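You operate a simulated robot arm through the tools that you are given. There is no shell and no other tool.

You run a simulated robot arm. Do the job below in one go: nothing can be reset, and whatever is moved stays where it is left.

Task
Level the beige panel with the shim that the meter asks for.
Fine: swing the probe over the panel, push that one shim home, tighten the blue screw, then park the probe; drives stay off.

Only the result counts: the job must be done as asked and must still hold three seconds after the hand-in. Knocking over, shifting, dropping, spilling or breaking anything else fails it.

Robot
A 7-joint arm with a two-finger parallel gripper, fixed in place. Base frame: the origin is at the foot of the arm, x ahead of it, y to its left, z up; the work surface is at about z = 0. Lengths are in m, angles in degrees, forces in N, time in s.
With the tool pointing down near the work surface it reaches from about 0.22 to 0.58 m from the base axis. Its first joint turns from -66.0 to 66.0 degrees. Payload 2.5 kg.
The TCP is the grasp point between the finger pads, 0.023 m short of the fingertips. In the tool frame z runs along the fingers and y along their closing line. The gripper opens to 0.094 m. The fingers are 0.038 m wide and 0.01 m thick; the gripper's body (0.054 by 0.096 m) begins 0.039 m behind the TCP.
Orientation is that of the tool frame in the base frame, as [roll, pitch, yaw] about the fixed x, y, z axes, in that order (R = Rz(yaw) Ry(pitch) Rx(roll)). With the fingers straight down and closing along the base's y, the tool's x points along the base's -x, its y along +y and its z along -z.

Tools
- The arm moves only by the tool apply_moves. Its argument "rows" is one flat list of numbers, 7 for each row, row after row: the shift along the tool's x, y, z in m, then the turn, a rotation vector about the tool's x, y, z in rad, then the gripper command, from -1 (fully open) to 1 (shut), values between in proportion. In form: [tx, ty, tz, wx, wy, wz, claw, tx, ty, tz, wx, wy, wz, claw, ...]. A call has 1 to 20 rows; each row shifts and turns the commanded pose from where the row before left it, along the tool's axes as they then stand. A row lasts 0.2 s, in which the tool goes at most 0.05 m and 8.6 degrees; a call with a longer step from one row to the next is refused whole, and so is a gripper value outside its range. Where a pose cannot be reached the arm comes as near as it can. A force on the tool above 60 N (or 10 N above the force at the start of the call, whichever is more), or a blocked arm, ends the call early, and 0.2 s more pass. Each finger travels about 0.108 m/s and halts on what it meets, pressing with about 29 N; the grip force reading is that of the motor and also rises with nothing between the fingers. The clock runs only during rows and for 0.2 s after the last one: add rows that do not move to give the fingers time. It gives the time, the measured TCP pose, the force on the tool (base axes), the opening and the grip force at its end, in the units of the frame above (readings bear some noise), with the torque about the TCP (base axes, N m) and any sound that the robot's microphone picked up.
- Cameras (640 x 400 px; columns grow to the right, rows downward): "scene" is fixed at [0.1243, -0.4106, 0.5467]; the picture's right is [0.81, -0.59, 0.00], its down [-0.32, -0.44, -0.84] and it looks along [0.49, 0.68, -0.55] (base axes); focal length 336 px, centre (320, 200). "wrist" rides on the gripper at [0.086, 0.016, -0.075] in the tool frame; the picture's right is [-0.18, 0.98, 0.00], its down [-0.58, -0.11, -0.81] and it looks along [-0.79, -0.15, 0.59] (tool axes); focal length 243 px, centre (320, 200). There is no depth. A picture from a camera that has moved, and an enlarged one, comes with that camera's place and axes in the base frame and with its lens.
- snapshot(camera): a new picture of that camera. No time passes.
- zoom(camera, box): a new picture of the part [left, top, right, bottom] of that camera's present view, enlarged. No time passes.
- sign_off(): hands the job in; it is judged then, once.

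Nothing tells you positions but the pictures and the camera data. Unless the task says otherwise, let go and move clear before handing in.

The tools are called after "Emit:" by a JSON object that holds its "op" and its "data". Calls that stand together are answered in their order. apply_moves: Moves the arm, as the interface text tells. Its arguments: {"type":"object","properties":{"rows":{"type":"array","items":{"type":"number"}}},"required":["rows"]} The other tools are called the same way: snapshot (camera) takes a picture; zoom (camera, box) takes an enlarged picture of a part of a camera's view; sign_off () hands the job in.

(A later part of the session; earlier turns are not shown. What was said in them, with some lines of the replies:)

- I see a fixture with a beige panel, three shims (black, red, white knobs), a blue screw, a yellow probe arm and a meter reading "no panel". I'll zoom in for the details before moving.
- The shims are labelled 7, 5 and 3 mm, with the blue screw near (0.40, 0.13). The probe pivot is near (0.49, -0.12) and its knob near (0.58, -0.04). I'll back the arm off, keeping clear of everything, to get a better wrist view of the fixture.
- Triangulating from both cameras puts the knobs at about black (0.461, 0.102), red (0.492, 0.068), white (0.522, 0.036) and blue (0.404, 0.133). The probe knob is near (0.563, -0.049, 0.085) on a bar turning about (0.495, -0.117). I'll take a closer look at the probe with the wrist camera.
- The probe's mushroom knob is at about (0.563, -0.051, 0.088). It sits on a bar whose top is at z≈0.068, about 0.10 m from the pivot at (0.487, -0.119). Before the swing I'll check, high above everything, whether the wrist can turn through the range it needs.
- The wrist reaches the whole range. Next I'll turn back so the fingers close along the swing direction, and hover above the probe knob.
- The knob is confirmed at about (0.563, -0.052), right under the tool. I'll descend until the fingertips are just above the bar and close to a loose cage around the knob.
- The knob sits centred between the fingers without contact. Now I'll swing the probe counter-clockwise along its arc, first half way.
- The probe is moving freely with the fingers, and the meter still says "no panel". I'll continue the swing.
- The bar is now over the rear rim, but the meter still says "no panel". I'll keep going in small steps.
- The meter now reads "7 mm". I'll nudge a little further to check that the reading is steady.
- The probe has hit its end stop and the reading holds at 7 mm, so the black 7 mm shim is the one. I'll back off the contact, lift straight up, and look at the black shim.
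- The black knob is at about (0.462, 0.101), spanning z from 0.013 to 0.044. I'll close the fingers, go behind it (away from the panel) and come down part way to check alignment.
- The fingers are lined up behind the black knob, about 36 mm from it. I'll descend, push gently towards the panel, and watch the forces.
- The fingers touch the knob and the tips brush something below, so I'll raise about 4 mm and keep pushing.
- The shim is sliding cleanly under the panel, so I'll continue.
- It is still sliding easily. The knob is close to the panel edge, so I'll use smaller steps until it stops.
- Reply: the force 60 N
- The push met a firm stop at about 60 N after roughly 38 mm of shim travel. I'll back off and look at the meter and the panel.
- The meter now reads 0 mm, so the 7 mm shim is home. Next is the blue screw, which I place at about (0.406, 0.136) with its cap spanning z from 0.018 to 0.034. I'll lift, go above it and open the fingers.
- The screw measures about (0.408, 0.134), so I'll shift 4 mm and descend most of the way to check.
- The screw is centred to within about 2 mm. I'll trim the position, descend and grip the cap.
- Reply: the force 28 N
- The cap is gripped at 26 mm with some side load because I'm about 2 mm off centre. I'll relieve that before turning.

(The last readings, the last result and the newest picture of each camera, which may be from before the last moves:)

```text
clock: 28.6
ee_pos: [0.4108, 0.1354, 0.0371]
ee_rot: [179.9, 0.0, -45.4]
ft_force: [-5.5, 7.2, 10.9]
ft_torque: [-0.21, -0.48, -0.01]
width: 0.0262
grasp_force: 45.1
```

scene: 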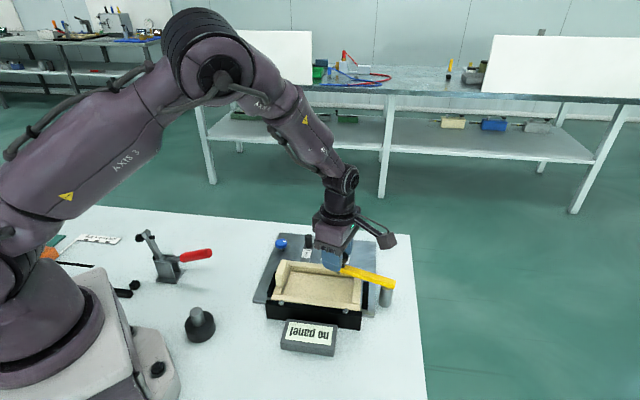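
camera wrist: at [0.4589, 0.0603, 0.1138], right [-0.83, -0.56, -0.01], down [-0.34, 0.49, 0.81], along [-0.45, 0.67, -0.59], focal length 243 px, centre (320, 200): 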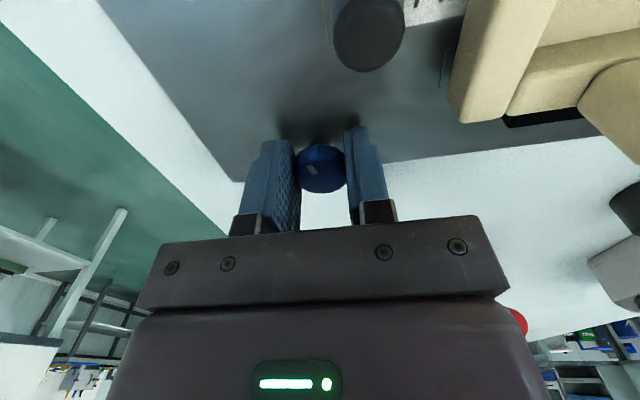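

The side load is nearly gone. I'll start turning clockwise in small steps and watch the torque and any sound.

Emit:
{"op": "apply_moves", "data": {"rows": [-0.0005, 0, -0.0007, 0, 0, 0, 1, 0, 0, 0, 0, 0, 0.08, 1, 0, 0, 0, 0, 0, 0.08, 1, 0, 0, 0, 0, 0, 0.08, 1, 0, 0, 0, 0, 0, 0.08, 1]}}

Emit:
{"op": "snapshot", "data": {"camera": "wrist"}}

```text
clock: 29.8
ee_pos: [0.4094, 0.1344, 0.0385]
ee_rot: [179.2, -0.1, -63.9]
ft_force: [-28.3, -17.4, 22.4]
ft_torque: [0.68, 0.31, 0.1]
width: 0.0259
grasp_force: 44.6
```

```text
taken
camera wrist: at [0.4339, 0.0485, 0.114], right [-0.96, -0.27, 0.01], down [-0.15, 0.58, 0.8], along [-0.22, 0.77, -0.6], focal length 243 px, centre (320, 200)
```

wrist: 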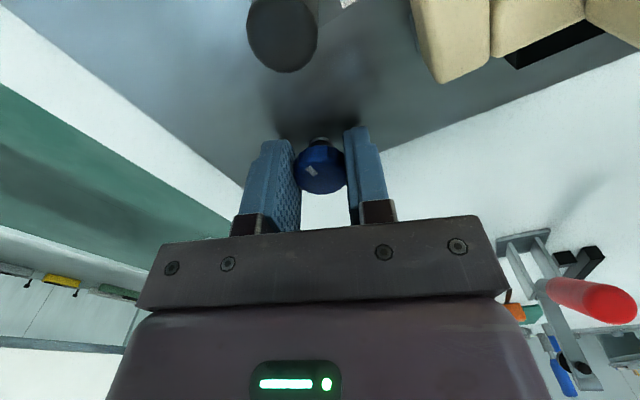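

The cap turned with the fingers, since its white mark stays fixed in the wrist view. I'll pause a moment to see whether the side load settles.

Emit:
{"op": "apply_moves", "data": {"rows": [0, 0, 0, 0, 0, 0, 1, 0, 0, 0, 0, 0, 0, 1]}}

```text
clock: 30.4
ee_pos: [0.4094, 0.1342, 0.0379]
ee_rot: [179.3, -0.2, -63.7]
ft_force: [-26.2, -22.1, 19.8]
ft_torque: [0.45, 0.09, 0.13]
width: 0.0262
grasp_force: 45.1
```

A steady side load of about 33 N remains along the closing line. I'll shift about 2 mm to cancel it.

Emit:
{"op": "apply_moves", "data": {"rows": [0, 0.0015, -0.001, 0, 0, 0, 1, 0, 0, 0, 0, 0, 0, 1]}}

```text
clock: 31.0
ee_pos: [0.4091, 0.1334, 0.0389]
ee_rot: [179.8, -0.2, -63.7]
ft_force: [-5.4, -14.2, -26.5]
ft_torque: [-0.59, -0.28, 0.04]
width: 0.0258
grasp_force: 45.0
```

The side load is down, and z is stiff, so I'll trim slightly and continue turning clockwise.

Emit:
{"op": "apply_moves", "data": {"rows": [0.0006, 0.0007, 0.0005, 0, 0, 0, 1, 0, 0, 0, 0, 0, 0.08, 1, 0, 0, 0, 0, 0, 0.08, 1, 0, 0, 0, 0, 0, 0.08, 1, 0, 0, 0, 0, 0, 0.08, 1]}}

Emit:
{"op": "snapshot", "data": {"camera": "wrist"}}

```text
clock: 32.2
ee_pos: [0.4092, 0.1333, 0.0378]
ee_rot: [179.6, 0.0, -82.0]
ft_force: [-10.6, -17.1, -19.0]
ft_torque: [0.26, 0.04, 0.09]
width: 0.026
grasp_force: 44.8
```

```text
taken
camera wrist: at [0.4049, 0.045, 0.1147], right [-1.0, 0.05, 0.01], down [0.03, 0.59, 0.8], along [0.04, 0.8, -0.59], focal length 243 px, centre (320, 200)
```

wrist: 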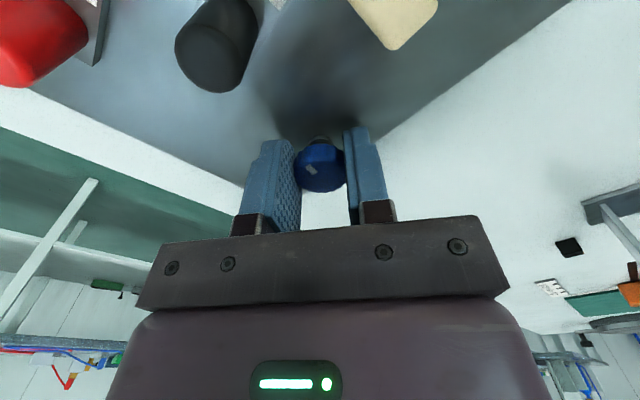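

It turns smoothly with modest loads, so I'll continue with small trims.

Emit:
{"op": "apply_moves", "data": {"rows": [0.001, 0.0006, 0.0003, 0, 0, 0, 1, 0, 0, 0, 0, 0, 0.09, 1, 0, 0, 0, 0, 0, 0.09, 1, 0, 0, 0, 0, 0, 0.09, 1, 0, 0, 0, 0, 0, 0.09, 1, 0, 0, 0, 0, 0, 0.09, 1]}}

Emit:
{"op": "snapshot", "data": {"camera": "wrist"}}

```text
clock: 33.6
ee_pos: [0.4067, 0.1331, 0.0382]
ee_rot: [179.7, -0.2, -107.8]
ft_force: [-22.4, -10.6, -0.1]
ft_torque: [0.58, -0.14, 0.07]
width: 0.026
grasp_force: 44.7
```

```text
taken
camera wrist: at [0.3657, 0.0557, 0.1149], right [-0.88, 0.48, 0.01], down [0.29, 0.52, 0.8], along [0.38, 0.71, -0.6], focal length 243 px, centre (320, 200)
```

wrist: 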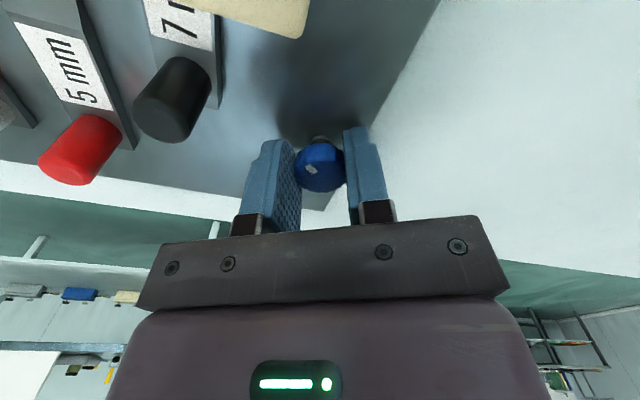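

It is still turning freely at about 62° so far. I'll continue clockwise with trims.

Emit:
{"op": "apply_moves", "data": {"rows": [0.001, 0.001, 0, 0, 0, 0, 1, 0, 0, 0, 0, 0, 0.09, 1, 0, 0, 0, 0, 0, 0.09, 1, 0, 0, 0, 0, 0, 0.09, 1, 0, 0, 0, 0, 0, 0.09, 1, 0, 0, 0, 0, 0, 0.09, 1]}}

Emit:
{"op": "snapshot", "data": {"camera": "wrist"}}

Emit:
{"op": "zoom", "data": {"camera": "scene", "box": [220, 190, 380, 310]}}

```text
clock: 35.0
ee_pos: [0.4062, 0.1331, 0.0391]
ee_rot: [179.7, -0.2, -133.7]
ft_force: [-33.1, 6.4, 21.3]
ft_torque: [0.67, -0.29, 0.12]
width: 0.0261
grasp_force: 45.2
```

```text
taken
camera wrist: at [0.3351, 0.0821, 0.1148], right [-0.58, 0.81, 0.0], down [0.48, 0.34, 0.8], along [0.65, 0.47, -0.59], focal length 243 px, centre (320, 200)
```

wrist: 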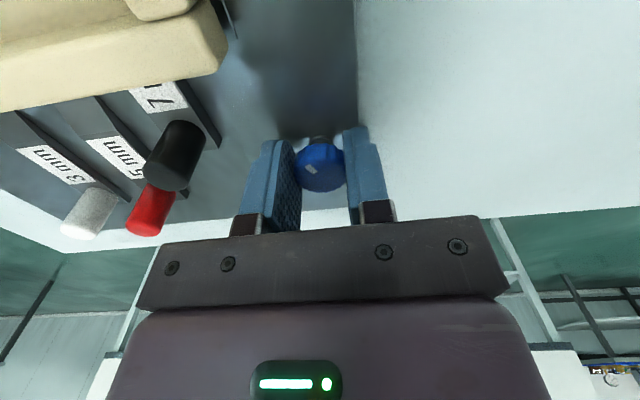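

```text
3.33 times, centred on (300, 250) of scene
camera zoom: at [0.1242, -0.4106, 0.5466], right [0.81, -0.59, 0.0], down [-0.32, -0.44, -0.84], along [0.49, 0.68, -0.55], focal length 1121 px, centre (387, 33)
```

zoom: 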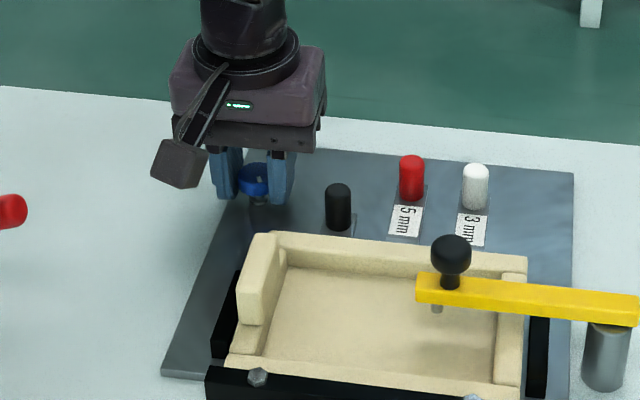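

That makes about 88° of turning with no stop yet. I'll trim the side load again and keep going.

Emit:
{"op": "apply_moves", "data": {"rows": [0.001, 0.0018, -0.0005, 0, 0, 0, 1, 0, 0, 0, 0, 0, 0.09, 1, 0, 0, 0, 0, 0, 0.09, 1, 0, 0, 0, 0, 0, 0.09, 1, 0, 0, 0, 0, 0, 0.09, 1, 0, 0, 0, 0, 0, 0.09, 1]}}

Emit:
{"op": "snapshot", "data": {"camera": "wrist"}}

```text
clock: 36.4
ee_pos: [0.4049, 0.1356, 0.0396]
ee_rot: [179.9, 0.0, -159.6]
ft_force: [-4.8, 15.9, -23.9]
ft_torque: [-0.09, 0.42, 0.11]
width: 0.0256
grasp_force: 44.5
```

```text
taken
camera wrist: at [0.3187, 0.1194, 0.1145], right [-0.17, 0.99, 0.0], down [0.58, 0.1, 0.81], along [0.79, 0.14, -0.59], focal length 243 px, centre (320, 200)
```

wrist: 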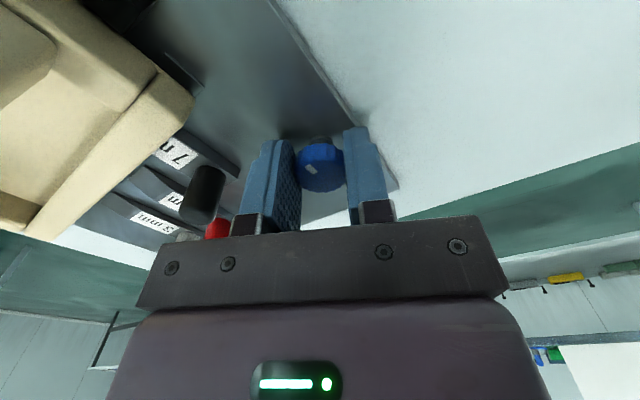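

About 114° turned now, and it still moves freely. I'll continue.

Emit:
{"op": "apply_moves", "data": {"rows": [0, 0.001, 0.0005, 0, 0, 0, 1, 0, 0, 0, 0, 0, 0.09, 1, 0, 0, 0, 0, 0, 0.09, 1, 0, 0, 0, 0, 0, 0.09, 1, 0, 0, 0, 0, 0, 0.09, 1, 0, 0, 0, 0, 0, 0.09, 1]}}

Emit:
{"op": "snapshot", "data": {"camera": "wrist"}}

```text
clock: 37.8
ee_pos: [0.4055, 0.1366, 0.0391]
ee_rot: [179.8, -0.1, 174.8]
ft_force: [-2.9, 20.5, -28.1]
ft_torque: [-0.04, -0.69, 0.07]
width: 0.0258
grasp_force: 44.7
```

```text
taken
camera wrist: at [0.3206, 0.1597, 0.115], right [0.27, 0.96, 0.0], down [0.57, -0.16, 0.8], along [0.77, -0.22, -0.59], focal length 243 px, centre (320, 200)
```

wrist: 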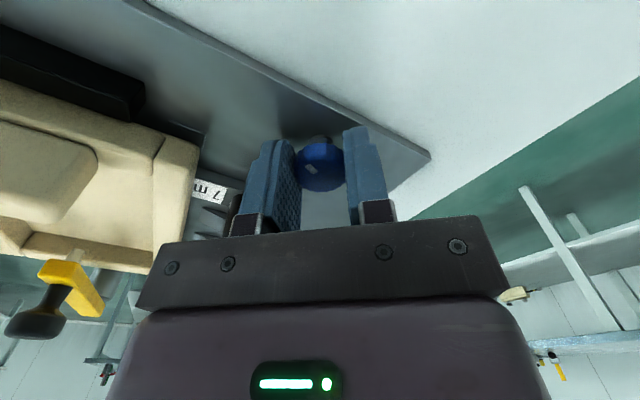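

About 140° turned. I'll continue clockwise.

Emit:
{"op": "apply_moves", "data": {"rows": [0, 0.0014, 0.0006, 0, 0, 0, 1, 0, 0, 0, 0, 0, 0.09, 1, 0, 0, 0, 0, 0, 0.09, 1, 0, 0, 0, 0, 0, 0.09, 1, 0, 0, 0, 0, 0, 0.09, 1, 0, 0, 0, 0, 0, 0.09, 1]}}

Emit:
{"op": "snapshot", "data": {"camera": "wrist"}}

```text
clock: 39.2
ee_pos: [0.4054, 0.1379, 0.0389]
ee_rot: [179.7, -0.2, 149.0]
ft_force: [-18.7, 15.5, 15.3]
ft_torque: [0.19, 0.43, 0.04]
width: 0.0257
grasp_force: 44.9
```

```text
taken
camera wrist: at [0.3399, 0.1954, 0.1152], right [0.66, 0.75, 0.0], down [0.44, -0.4, 0.8], along [0.6, -0.53, -0.59], focal length 243 px, centre (320, 200)
```

wrist: 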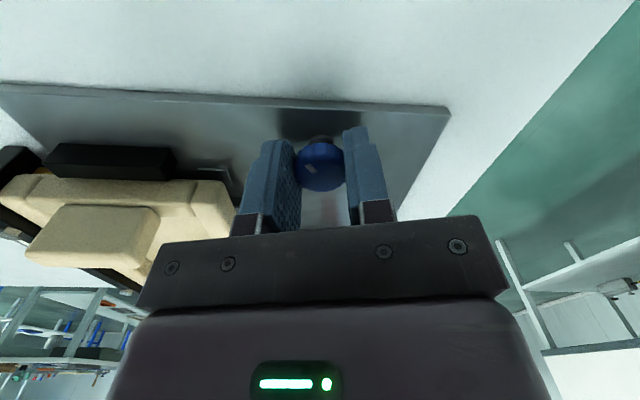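

About 166° turned and still free. I'll continue.

Emit:
{"op": "apply_moves", "data": {"rows": [0.0015, 0.0003, -0.0003, 0, 0, 0, 1, 0, 0, 0, 0, 0, 0.09, 1, 0, 0, 0, 0, 0, 0.09, 1, 0, 0, 0, 0, 0, 0.09, 1, 0, 0, 0, 0, 0, 0.09, 1, 0, 0, 0, 0, 0, 0.09, 1]}}

Emit:
{"op": "snapshot", "data": {"camera": "wrist"}}

Emit:
{"op": "snapshot", "data": {"camera": "scene"}}

```text
clock: 40.6
ee_pos: [0.4048, 0.1392, 0.0384]
ee_rot: [179.5, 0.0, 123.3]
ft_force: [15.7, 26.9, -13.4]
ft_torque: [-0.69, -0.46, 0.13]
width: 0.0256
grasp_force: 44.9
```

```text
taken
camera wrist: at [0.3722, 0.219, 0.1149], right [0.92, 0.38, 0.01], down [0.22, -0.55, 0.81], along [0.31, -0.74, -0.59], focal length 243 px, centre (320, 200)
```

wrist: 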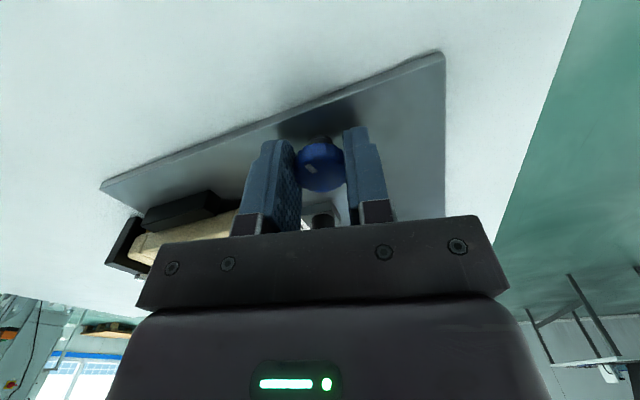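

```text
taken
```

scene: 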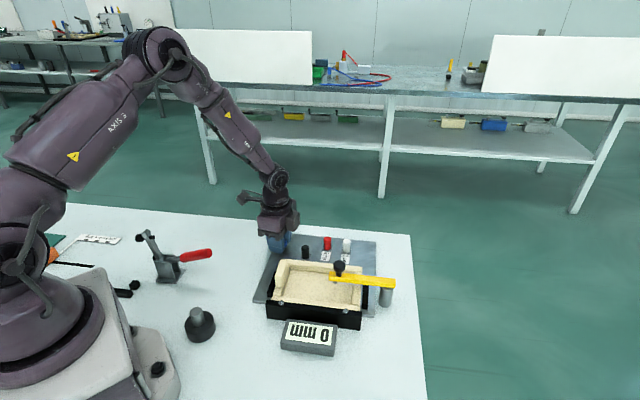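

About 191° turned with no end stop yet and the meter still at 0 mm. I'll keep turning while the wrist allows.

Emit:
{"op": "apply_moves", "data": {"rows": [0.0008, 0.0018, 0.0003, 0, 0, 0, 1, 0, 0, 0, 0, 0, 0.09, 1, 0, 0, 0, 0, 0, 0.09, 1, 0, 0, 0, 0, 0, 0.09, 1, 0, 0, 0, 0, 0, 0.09, 1, 0, 0, 0, 0, 0, 0.09, 1]}}

Emit:
{"op": "snapshot", "data": {"camera": "wrist"}}

```text
clock: 42.0
ee_pos: [0.407, 0.1365, 0.0396]
ee_rot: [179.8, 0.0, 97.2]
ft_force: [18.5, 10.6, -8.8]
ft_torque: [0.2, -0.07, 0.47]
width: 0.0266
grasp_force: 45.0
```

```text
taken
camera wrist: at [0.4128, 0.2246, 0.1151], right [1.0, -0.06, 0.0], down [-0.04, -0.59, 0.81], along [-0.04, -0.81, -0.59], focal length 243 px, centre (320, 200)
```

wrist: 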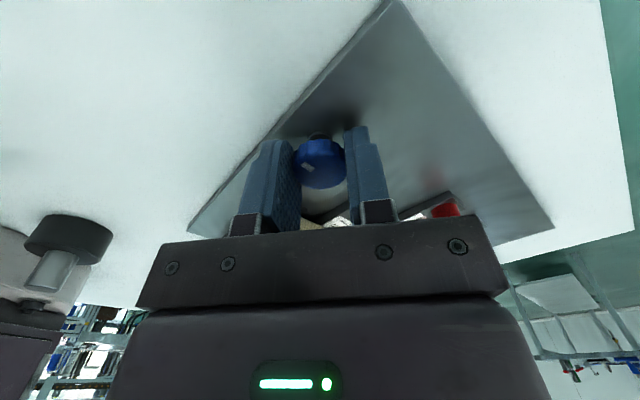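

The twisting torque jumped from about 0.1 to 0.47 N m and the mark moved slightly within the fingers, so the screw seems to have reached its stop. I'll zoom in and apply a little more turn to confirm.

Emit:
{"op": "zoom", "data": {"camera": "wrist", "box": [260, 120, 380, 195]}}

Emit:
{"op": "apply_moves", "data": {"rows": [0, 0.0006, 0, 0, 0, 0, 1, 0, 0, 0, 0, 0, 0.06, 1, 0, 0, 0, 0, 0, 0.06, 1, 0, 0, 0, 0, 0, 0, 1]}}

Emit:
{"op": "zoom", "data": {"camera": "wrist", "box": [260, 120, 380, 195]}}

Emit:
{"op": "zoom", "data": {"camera": "scene", "box": [220, 190, 380, 310]}}

```text
5.33 times, centred on (320, 158) of wrist
camera zoom: at [0.4128, 0.2246, 0.1151], right [1.0, -0.06, 0.0], down [-0.04, -0.59, 0.81], along [-0.04, -0.81, -0.59], focal length 1294 px, centre (320, 427)
```

zoom: 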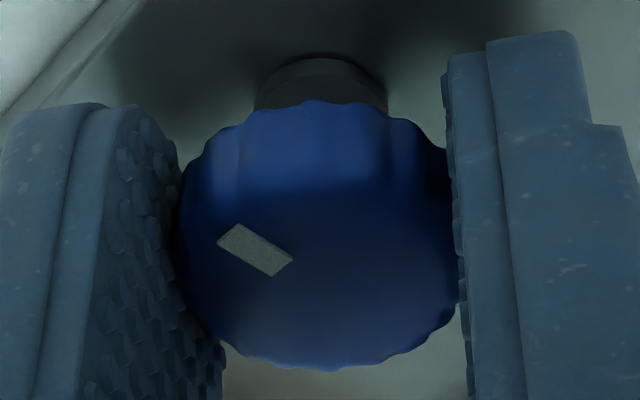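

```text
clock: 43.0
ee_pos: [0.4081, 0.1369, 0.0397]
ee_rot: [179.8, 0.0, 90.3]
ft_force: [10.2, 0.9, 18.1]
ft_torque: [-0.04, -0.04, 0.25]
width: 0.0265
grasp_force: 45.1
```

```text
5.33 times, centred on (320, 158) of wrist
camera zoom: at [0.4235, 0.2239, 0.115], right [0.98, -0.18, 0.0], down [-0.11, -0.58, 0.81], along [-0.14, -0.79, -0.59], focal length 1294 px, centre (320, 427)
```

zoom: 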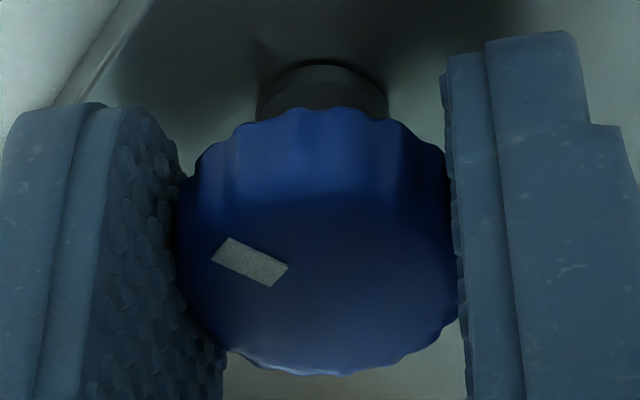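

```text
3.33 times, centred on (300, 250) of scene
camera zoom: at [0.1242, -0.4106, 0.5467], right [0.81, -0.59, 0.0], down [-0.32, -0.44, -0.84], along [0.49, 0.68, -0.55], focal length 1121 px, centre (387, 33)
```

zoom: 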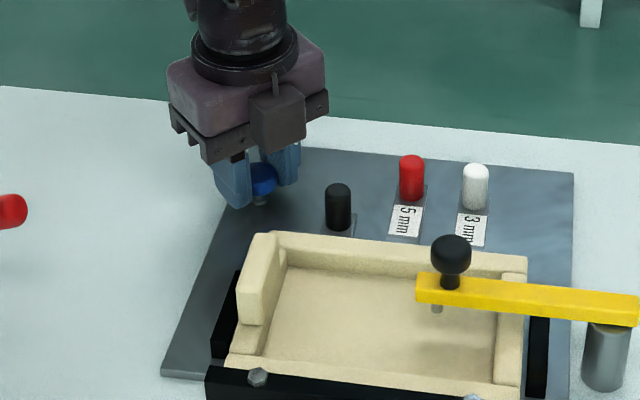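

The mark slipped back by about as much as the tool turned, so the screw resists. I'll make one more turn to confirm it is seated.

Emit:
{"op": "apply_moves", "data": {"rows": [-0.0005, 0, -0.0004, 0, 0, 0.06, 1, 0, 0, 0, 0, 0, 0.06, 1, 0, 0, 0, 0, 0, 0.06, 1, 0, 0, 0, 0, 0, 0, 1]}}

Emit:
{"op": "zoom", "data": {"camera": "wrist", "box": [260, 120, 380, 195]}}

```text
clock: 44.0
ee_pos: [0.4094, 0.1391, 0.039]
ee_rot: [179.6, -0.1, 80.2]
ft_force: [23.6, 8.6, -9.5]
ft_torque: [-0.12, -0.12, 0.74]
width: 0.0259
grasp_force: 45.3
```

```text
5.33 times, centred on (320, 158) of wrist
camera zoom: at [0.4387, 0.2211, 0.1152], right [0.94, -0.35, 0.01], down [-0.21, -0.56, 0.8], along [-0.28, -0.75, -0.59], focal length 1294 px, centre (320, 427)
```

zoom: 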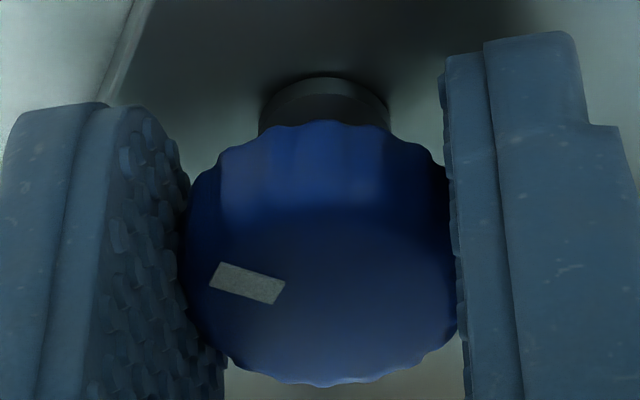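

The torque rose to 0.74 N m with the knob slipping in the fingers, so the screw is tight. I'll let go without turning back and lift straight up.

Emit:
{"op": "apply_moves", "data": {"rows": [0, 0, 0, 0, 0, 0, -0.28, 0, 0, 0, 0, 0, 0, -0.28, 0, 0, 0, 0, 0, 0, -0.28, 0, 0, -0.03, 0, 0, 0, -0.28, 0, 0, -0.04, 0, 0, 0, -0.28, 0, 0, -0.045, 0, 0, 0, -0.28, 0, 0, -0.045, 0, 0, 0, -0.28, 0, 0, 0, 0, 0, 0, -0.28]}}

Emit:
{"op": "zoom", "data": {"camera": "scene", "box": [240, 220, 420, 360]}}

Emit:
{"op": "zoom", "data": {"camera": "scene", "box": [260, 225, 340, 285]}}

Emit:
{"op": "snapshot", "data": {"camera": "wrist"}}

```text
clock: 45.8
ee_pos: [0.4095, 0.1336, 0.2005]
ee_rot: [-180.0, -0.1, 80.1]
ft_force: [-0.2, 0.2, -1.0]
ft_torque: [-0.02, -0.01, -0.02]
width: 0.06
grasp_force: 0.1
```

```text
2.86 times, centred on (330, 290) of scene
camera zoom: at [0.1243, -0.4106, 0.5467], right [0.81, -0.59, 0.0], down [-0.32, -0.44, -0.84], along [0.49, 0.68, -0.55], focal length 961 px, centre (291, -57)
```

zoom: 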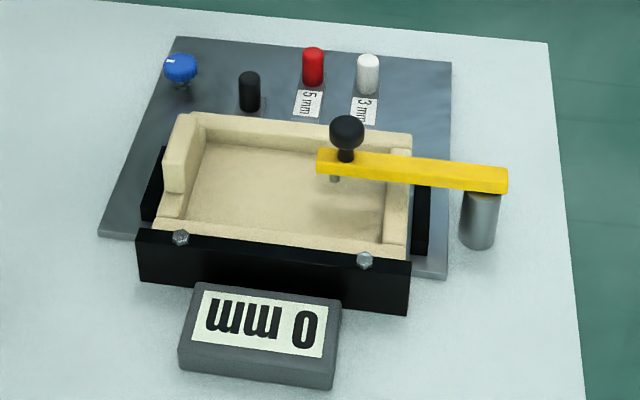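

```text
6.67 times, centred on (300, 255) of scene
camera zoom: at [0.1243, -0.4106, 0.5467], right [0.81, -0.59, 0.0], down [-0.32, -0.44, -0.84], along [0.49, 0.68, -0.55], focal length 2243 px, centre (453, -167)
```

zoom: 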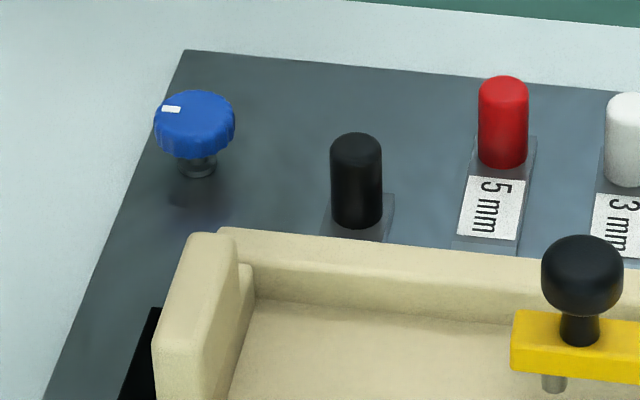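

```text
taken
camera wrist: at [0.4394, 0.2151, 0.2762], right [0.94, -0.35, 0.0], down [-0.21, -0.55, 0.81], along [-0.28, -0.76, -0.59], focal length 243 px, centre (320, 200)
```

wrist: 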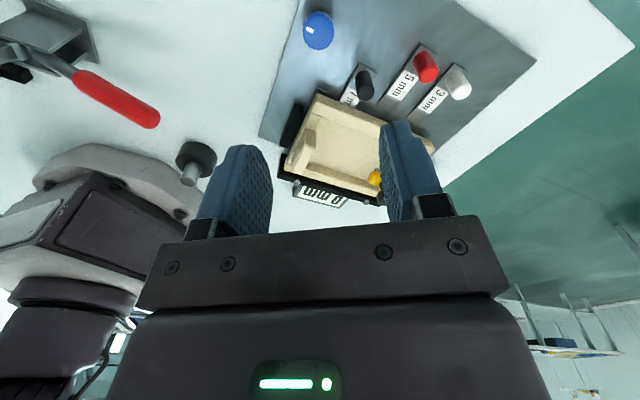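

The meter still reads 0 mm, the shim is in and the screw is tight, so only parking the probe is left. The knob is now near (0.430, -0.050), which refines the pivot to about (0.497, -0.118) with a 0.0945 m radius. I'll unwind the wrist up high first.

Emit:
{"op": "apply_moves", "data": {"rows": [0, 0, 0, 0, 0, -0.1462, -0.28, 0, 0, 0, 0, 0, -0.1462, -0.28, 0, 0, 0, 0, 0, -0.1462, -0.28, 0, 0, 0, 0, 0, -0.1462, -0.28, 0, 0, 0, 0, 0, -0.1462, -0.28, 0, 0, 0, 0, 0, -0.1462, -0.28, 0, 0, 0, 0, 0, -0.1462, -0.28, 0, 0, 0, 0, 0, -0.1462, -0.28, 0, 0, 0, 0, 0, -0.1462, -0.28, 0, 0, 0, 0, 0, -0.1462, -0.28, 0, 0, 0, 0, 0, -0.1462, -0.28, 0, 0, 0, 0, 0, -0.1462, -0.28, 0, 0, 0, 0, 0, -0.1462, -0.28, 0, 0, 0, 0, 0, -0.1462, -0.28, 0, 0, 0, 0, 0, -0.1462, -0.28, 0, 0, 0, 0, 0, -0.1462, -0.28, 0, 0, 0, 0, 0, -0.1462, -0.28, 0, 0, 0, 0, 0, -0.1462, -0.28, 0, 0, 0, 0, 0, -0.1462, -0.28]}}

Emit:
{"op": "apply_moves", "data": {"rows": [0, 0, 0, 0, 0, -0.1462, -0.28, 0, 0, 0, 0, 0, -0.1462, -0.28, 0, 0, 0, 0, 0, -0.1462, -0.28, 0, 0, 0, 0, 0, -0.1462, -0.28, 0, 0, 0, 0, 0, -0.1462, -0.28, 0, 0, 0, 0, 0, -0.1462, -0.28, 0, 0, 0, 0, 0, -0.1462, -0.28, 0, 0, 0, 0, 0, -0.1462, -0.28, 0, 0, 0, 0, 0, -0.1462, -0.28, 0, 0, 0, 0, 0, 0, -0.28]}}

```text
clock: 49.8
ee_pos: [0.407, 0.1377, 0.1995]
ee_rot: [-179.9, 0.0, -120.5]
ft_force: [0.2, 0.4, 0.1]
ft_torque: [0.02, 0.0, 0.0]
width: 0.0603
grasp_force: 0.1
```

```text
clock: 52.0
ee_pos: [0.4064, 0.1379, 0.1981]
ee_rot: [180.0, 0.1, -45.1]
ft_force: [-0.4, 0.2, 0.0]
ft_torque: [0.0, 0.0, 0.01]
width: 0.0604
grasp_force: 0.0
```

The wrist is unwound. Next I'll go above the probe knob.

Emit:
{"op": "apply_moves", "data": {"rows": [0.02994, 0.0232, 0, 0, 0, 0, -0.28, 0.02994, 0.0232, 0, 0, 0, 0, -0.28, 0.02994, 0.0232, 0, 0, 0, 0, -0.28, 0.02994, 0.0232, 0, 0, 0, 0, -0.28, 0.02994, 0.0232, 0, 0, 0, 0, -0.28, 0, 0, 0.035, 0, 0, 0, -0.28, 0, 0, 0, 0, 0, 0, -0.28]}}

Emit:
{"op": "snapshot", "data": {"camera": "wrist"}}

Emit:
{"op": "zoom", "data": {"camera": "scene", "box": [300, 210, 440, 320]}}

```text
clock: 53.6
ee_pos: [0.4293, -0.0505, 0.1643]
ee_rot: [-179.9, 0.0, -45.3]
ft_force: [0.6, 0.1, -0.1]
ft_torque: [-0.03, 0.03, 0.01]
width: 0.0603
grasp_force: 0.1
```

```text
taken
camera wrist: at [0.4795, -0.1239, 0.2394], right [-0.83, -0.56, 0.0], down [-0.33, 0.49, 0.81], along [-0.45, 0.67, -0.59], focal length 243 px, centre (320, 200)
```

wrist: 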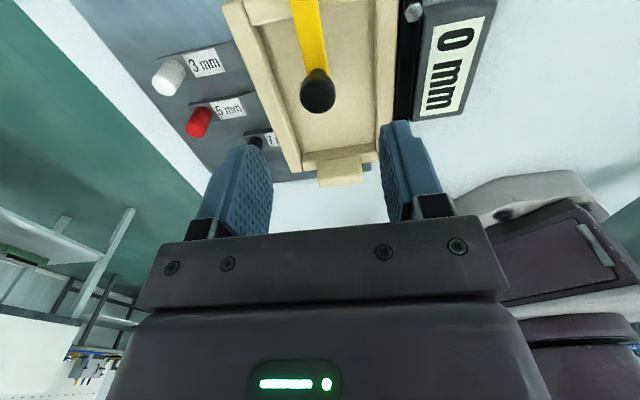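

```text
3.64 times, centred on (370, 265) of scene
camera zoom: at [0.1243, -0.4106, 0.5467], right [0.81, -0.59, 0.0], down [-0.32, -0.44, -0.84], along [0.49, 0.68, -0.55], focal length 1223 px, centre (138, -36)
```

zoom: 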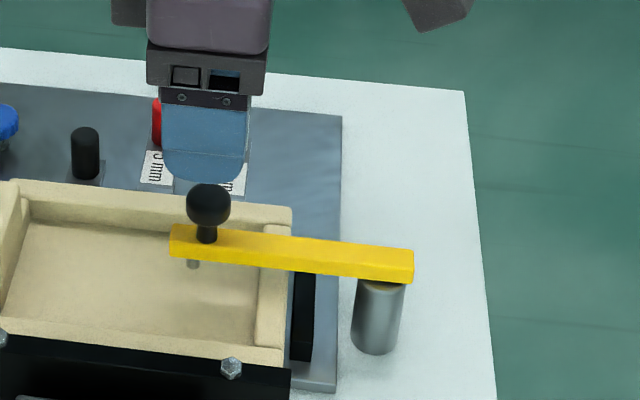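

The knob is aligned along the swing direction. I'll descend, cage it loosely, and check.

Emit:
{"op": "apply_moves", "data": {"rows": [0.003, 0, 0.022, 0, 0, 0, -0.28, 0, 0, 0.022, 0, 0, 0, -0.28, 0, 0, 0.021, 0, 0, 0, -0.28, 0, 0, 0, 0, 0, 0, 0.25, 0, 0, 0, 0, 0, 0, 0.25]}}

Emit:
{"op": "snapshot", "data": {"camera": "wrist"}}

Emit:
{"op": "zoom", "data": {"camera": "scene", "box": [300, 210, 440, 320]}}

```text
clock: 54.8
ee_pos: [0.4314, -0.0523, 0.0981]
ee_rot: [180.0, -0.1, -45.3]
ft_force: [-1.1, -0.8, -0.6]
ft_torque: [-0.01, -0.02, 0.0]
width: 0.0353
grasp_force: 0.1
```

```text
taken
camera wrist: at [0.4808, -0.1253, 0.1733], right [-0.83, -0.56, 0.0], down [-0.33, 0.49, 0.81], along [-0.45, 0.67, -0.59], focal length 243 px, centre (320, 200)
```

wrist: 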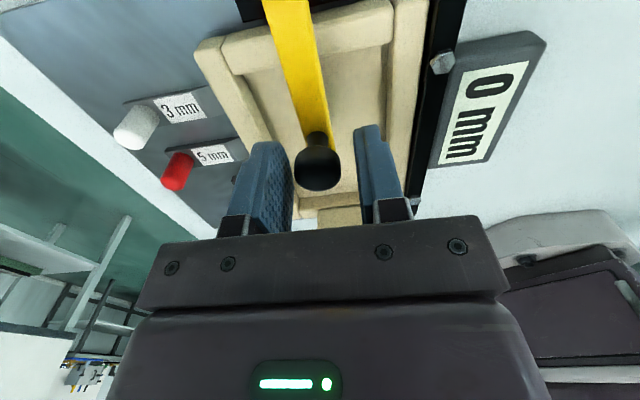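

```text
3.64 times, centred on (370, 265) of scene
camera zoom: at [0.1243, -0.4106, 0.5467], right [0.81, -0.59, 0.0], down [-0.32, -0.44, -0.84], along [0.49, 0.68, -0.55], focal length 1223 px, centre (138, -36)
```

zoom: 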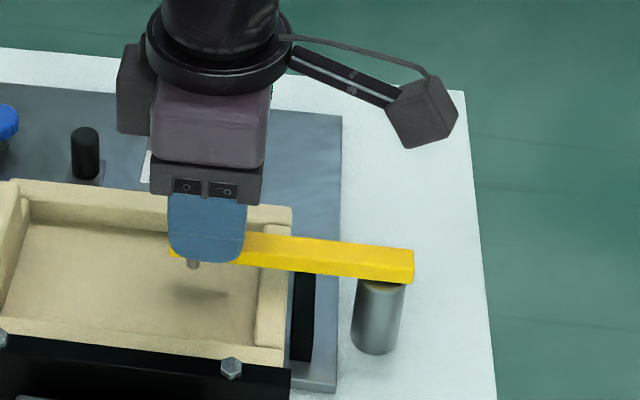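

The knob is caged cleanly. Now I'll swing it back clockwise, half way first.

Emit:
{"op": "apply_moves", "data": {"rows": [0.00046, -0.0093, 0, 0, 0, 0.1, 0.25, 0.00046, -0.0093, 0, 0, 0, 0.1, 0.25, 0.00046, -0.0093, 0, 0, 0, 0.1, 0.25, 0.00046, -0.0093, 0, 0, 0, 0.1, 0.25, 0.00046, -0.0093, 0, 0, 0, 0.1, 0.25, 0.00046, -0.0093, 0, 0, 0, 0.1, 0.25, 0.00046, -0.0093, 0, 0, 0, 0.1, 0.25, 0.00046, -0.0093, 0, 0, 0, 0.1, 0.25]}}

Emit:
{"op": "snapshot", "data": {"camera": "wrist"}}

Emit:
{"op": "zoom", "data": {"camera": "scene", "box": [240, 200, 440, 350]}}

```text
clock: 56.6
ee_pos: [0.5008, -0.025, 0.0987]
ee_rot: [180.0, 0.0, -91.1]
ft_force: [0.0, -0.3, 0.0]
ft_torque: [0.01, 0.03, 0.01]
width: 0.0355
grasp_force: 0.0
```

```text
taken
camera wrist: at [0.4819, -0.1124, 0.1752], right [-0.98, 0.2, 0.0], down [0.12, 0.58, 0.81], along [0.16, 0.79, -0.59], focal length 243 px, centre (320, 200)
```

wrist: 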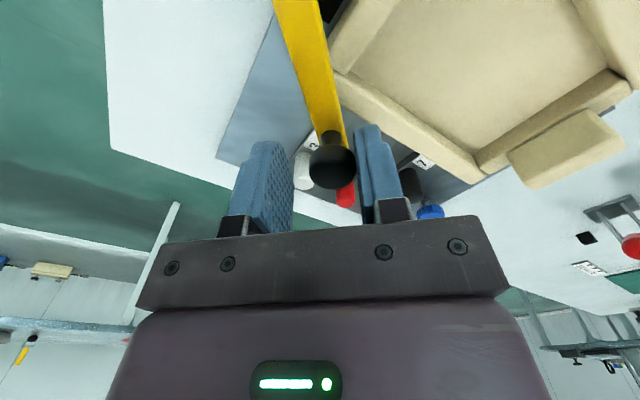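

```text
2.67 times, centred on (340, 275) of scene
camera zoom: at [0.1243, -0.4106, 0.5467], right [0.81, -0.59, 0.0], down [-0.32, -0.44, -0.84], along [0.49, 0.68, -0.55], focal length 897 px, centre (267, 0)
```

zoom: 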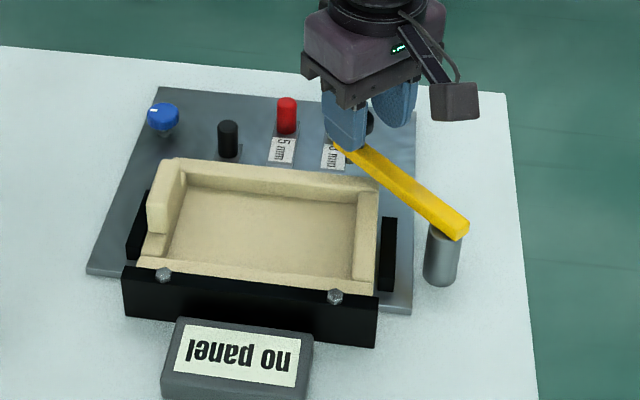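

The probe has swung half way back and the meter says "no panel" again. I'll continue to near the parked position.

Emit:
{"op": "apply_moves", "data": {"rows": [0.00046, -0.0093, 0, 0, 0, 0.1, 0.25, 0.00046, -0.0093, 0, 0, 0, 0.1, 0.25, 0.00046, -0.0093, 0, 0, 0, 0.1, 0.25, 0.00046, -0.0093, 0, 0, 0, 0.1, 0.25, 0.00046, -0.0093, 0, 0, 0, 0.1, 0.25, 0.00046, -0.0093, 0, 0, 0, 0.1, 0.25, 0.00046, -0.0093, 0, 0, 0, 0.1, 0.25]}}

Emit:
{"op": "snapshot", "data": {"camera": "wrist"}}

Emit:
{"op": "zoom", "data": {"camera": "scene", "box": [240, 220, 420, 360]}}

```text
clock: 58.2
ee_pos: [0.5586, -0.0473, 0.0978]
ee_rot: [180.0, 0.0, -131.3]
ft_force: [0.0, 0.0, 0.3]
ft_torque: [0.0, 0.02, 0.02]
width: 0.0353
grasp_force: 0.3
```

```text
taken
camera wrist: at [0.4898, -0.1022, 0.1741], right [-0.62, 0.79, 0.0], down [0.47, 0.37, 0.81], along [0.63, 0.5, -0.59], focal length 243 px, centre (320, 200)
```

wrist: 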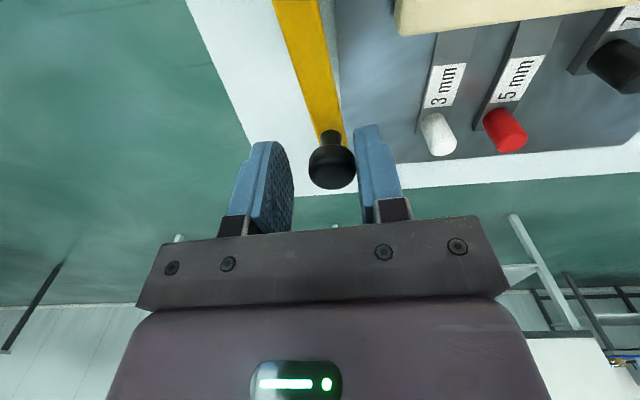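

```text
2.86 times, centred on (330, 290) of scene
camera zoom: at [0.1243, -0.4106, 0.5467], right [0.81, -0.59, 0.0], down [-0.32, -0.44, -0.84], along [0.49, 0.68, -0.55], focal length 961 px, centre (291, -57)
```

zoom: 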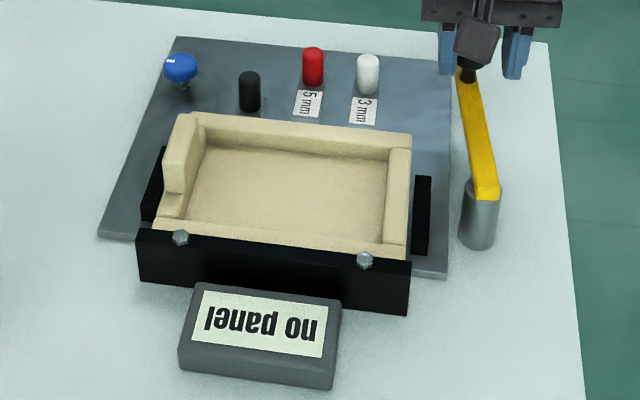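

The probe is close to its start position but about 1 cm short. I'll continue in small steps until it meets the park stop.

Emit:
{"op": "apply_moves", "data": {"rows": [0.00046, -0.0093, 0, 0, 0, 0.08, 0.25, 0.0002, -0.0045, 0, 0, 0, 0.05, 0.25, 0, 0, 0, 0, 0, 0, 0.25]}}

Emit:
{"op": "zoom", "data": {"camera": "scene", "box": [240, 220, 420, 360]}}

Emit:
{"op": "snapshot", "data": {"camera": "wrist"}}

```text
clock: 59.0
ee_pos: [0.5672, -0.0569, 0.0976]
ee_rot: [179.9, 0.0, -138.7]
ft_force: [-3.6, 2.6, 1.9]
ft_torque: [0.04, 0.11, 0.07]
width: 0.0372
grasp_force: 2.6
```

```text
2.86 times, centred on (330, 290) of scene
camera zoom: at [0.1243, -0.4106, 0.5467], right [0.81, -0.59, 0.0], down [-0.32, -0.44, -0.84], along [0.49, 0.68, -0.55], focal length 961 px, centre (291, -57)
```

zoom: 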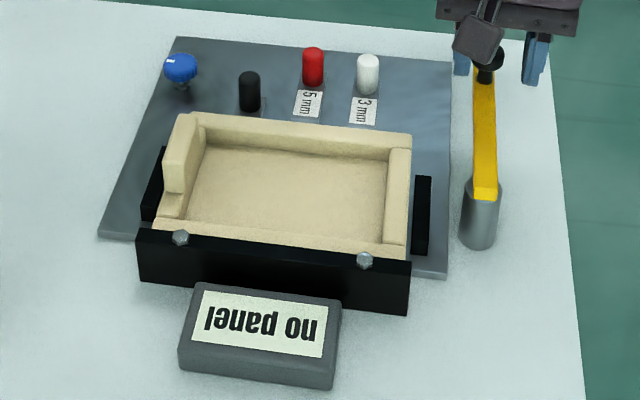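

```text
taken
camera wrist: at [0.492, -0.103, 0.1734], right [-0.51, 0.86, 0.0], down [0.51, 0.3, 0.81], along [0.69, 0.41, -0.59], focal length 243 px, centre (320, 200)
```

wrist: 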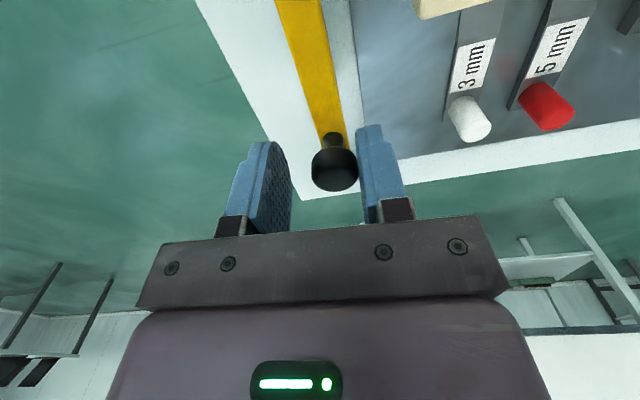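

The bar lines up with its original parked position and is against its stop. I'll back off, lift clear, and do a final check.

Emit:
{"op": "apply_moves", "data": {"rows": [0, 0.005, 0, 0, 0, 0, 0.2, 0, 0, 0, 0, 0, 0, 0.2, 0, 0, -0.03, 0, 0, 0, 0.2, 0, 0, -0.04, 0, 0, 0, 0.2, 0, 0, -0.04, 0, 0, 0, 0.2, 0.04, 0, -0.02, 0, 0, 0, 0.2, 0.045, 0, -0.01, 0, 0, 0, 0, 0.045, 0, 0, 0, 0, 0, -0.5, 0, 0, 0, 0, 0, 0, -1, 0, 0, 0, 0, 0, 0, -1]}}

Emit:
{"op": "snapshot", "data": {"camera": "scene"}}

Emit:
{"op": "zoom", "data": {"camera": "scene", "box": [240, 220, 420, 360]}}

Emit:
{"op": "snapshot", "data": {"camera": "wrist"}}

```text
clock: 61.2
ee_pos: [0.4656, -0.1413, 0.239]
ee_rot: [-180.0, 0.0, -138.7]
ft_force: [0.0, 0.0, 0.9]
ft_torque: [-0.03, -0.01, -0.01]
width: 0.0937
grasp_force: 0.1
```

```text
taken
```

scene: 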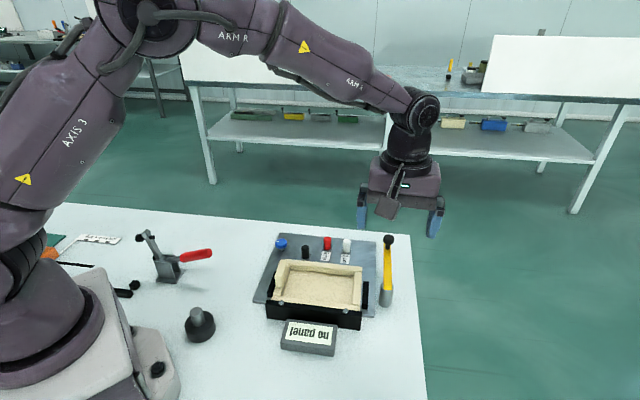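

```text
2.86 times, centred on (330, 290) of scene
camera zoom: at [0.1243, -0.4106, 0.5467], right [0.81, -0.59, 0.0], down [-0.32, -0.44, -0.84], along [0.49, 0.68, -0.55], focal length 961 px, centre (291, -57)
```

zoom: 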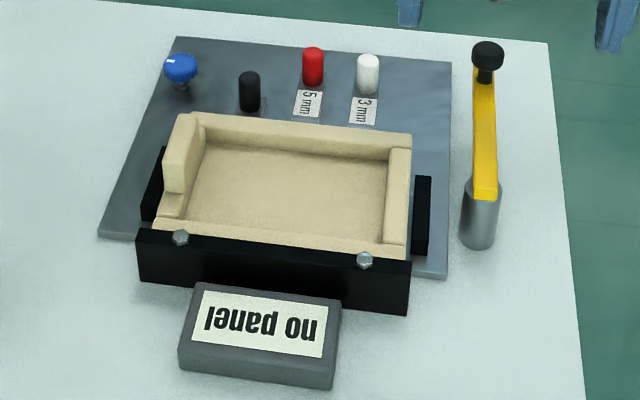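

```text
taken
camera wrist: at [0.3899, -0.1865, 0.3147], right [-0.51, 0.86, 0.0], down [0.51, 0.3, 0.81], along [0.69, 0.41, -0.59], focal length 243 px, centre (320, 200)
```

wrist: 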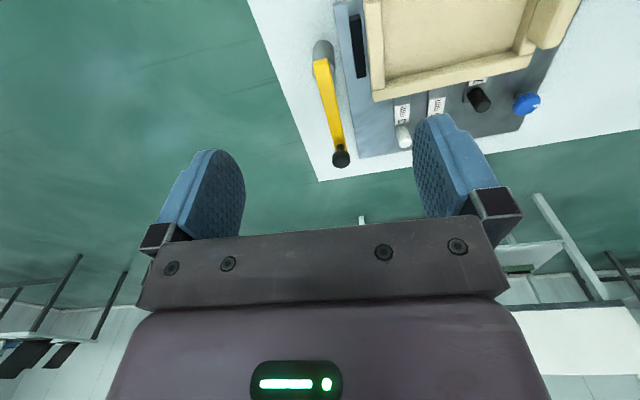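

The 7 mm shim is home, the blue screw is tight, the probe is back exactly where it started, and the arm is clear with nothing else moved. I'm handing in.

Emit:
{"op": "sign_off", "data": {}}

```text
The job is handed in.
```

I levelled the beige panel with the black 7 mm shim and handed the job in; I haven't seen the judging result.

- **Probe reading:** I swung the probe over the panel to its end stop and the meter asked for 7 mm.
- **Shim:** I pushed the 7 mm shim in until it hit a firm stop at about 60 N. The meter then read 0 mm, and it still did after the screw was tightened. The 3 mm and 5 mm shims were not touched.
- **Blue screw:** I turned it clockwise a little over half a turn. The torque then rose to about 0.74 N m and the cap slipped in the fingers, so I take it as tight.
- **Probe parked:** It is back against its stop in the position it started from. The meter shows "no panel" again, as it did at the start.

I switched nothing on, so the drives stayed off. In the last pictures the rest of the bench looked unchanged and the open gripper was clear of it.
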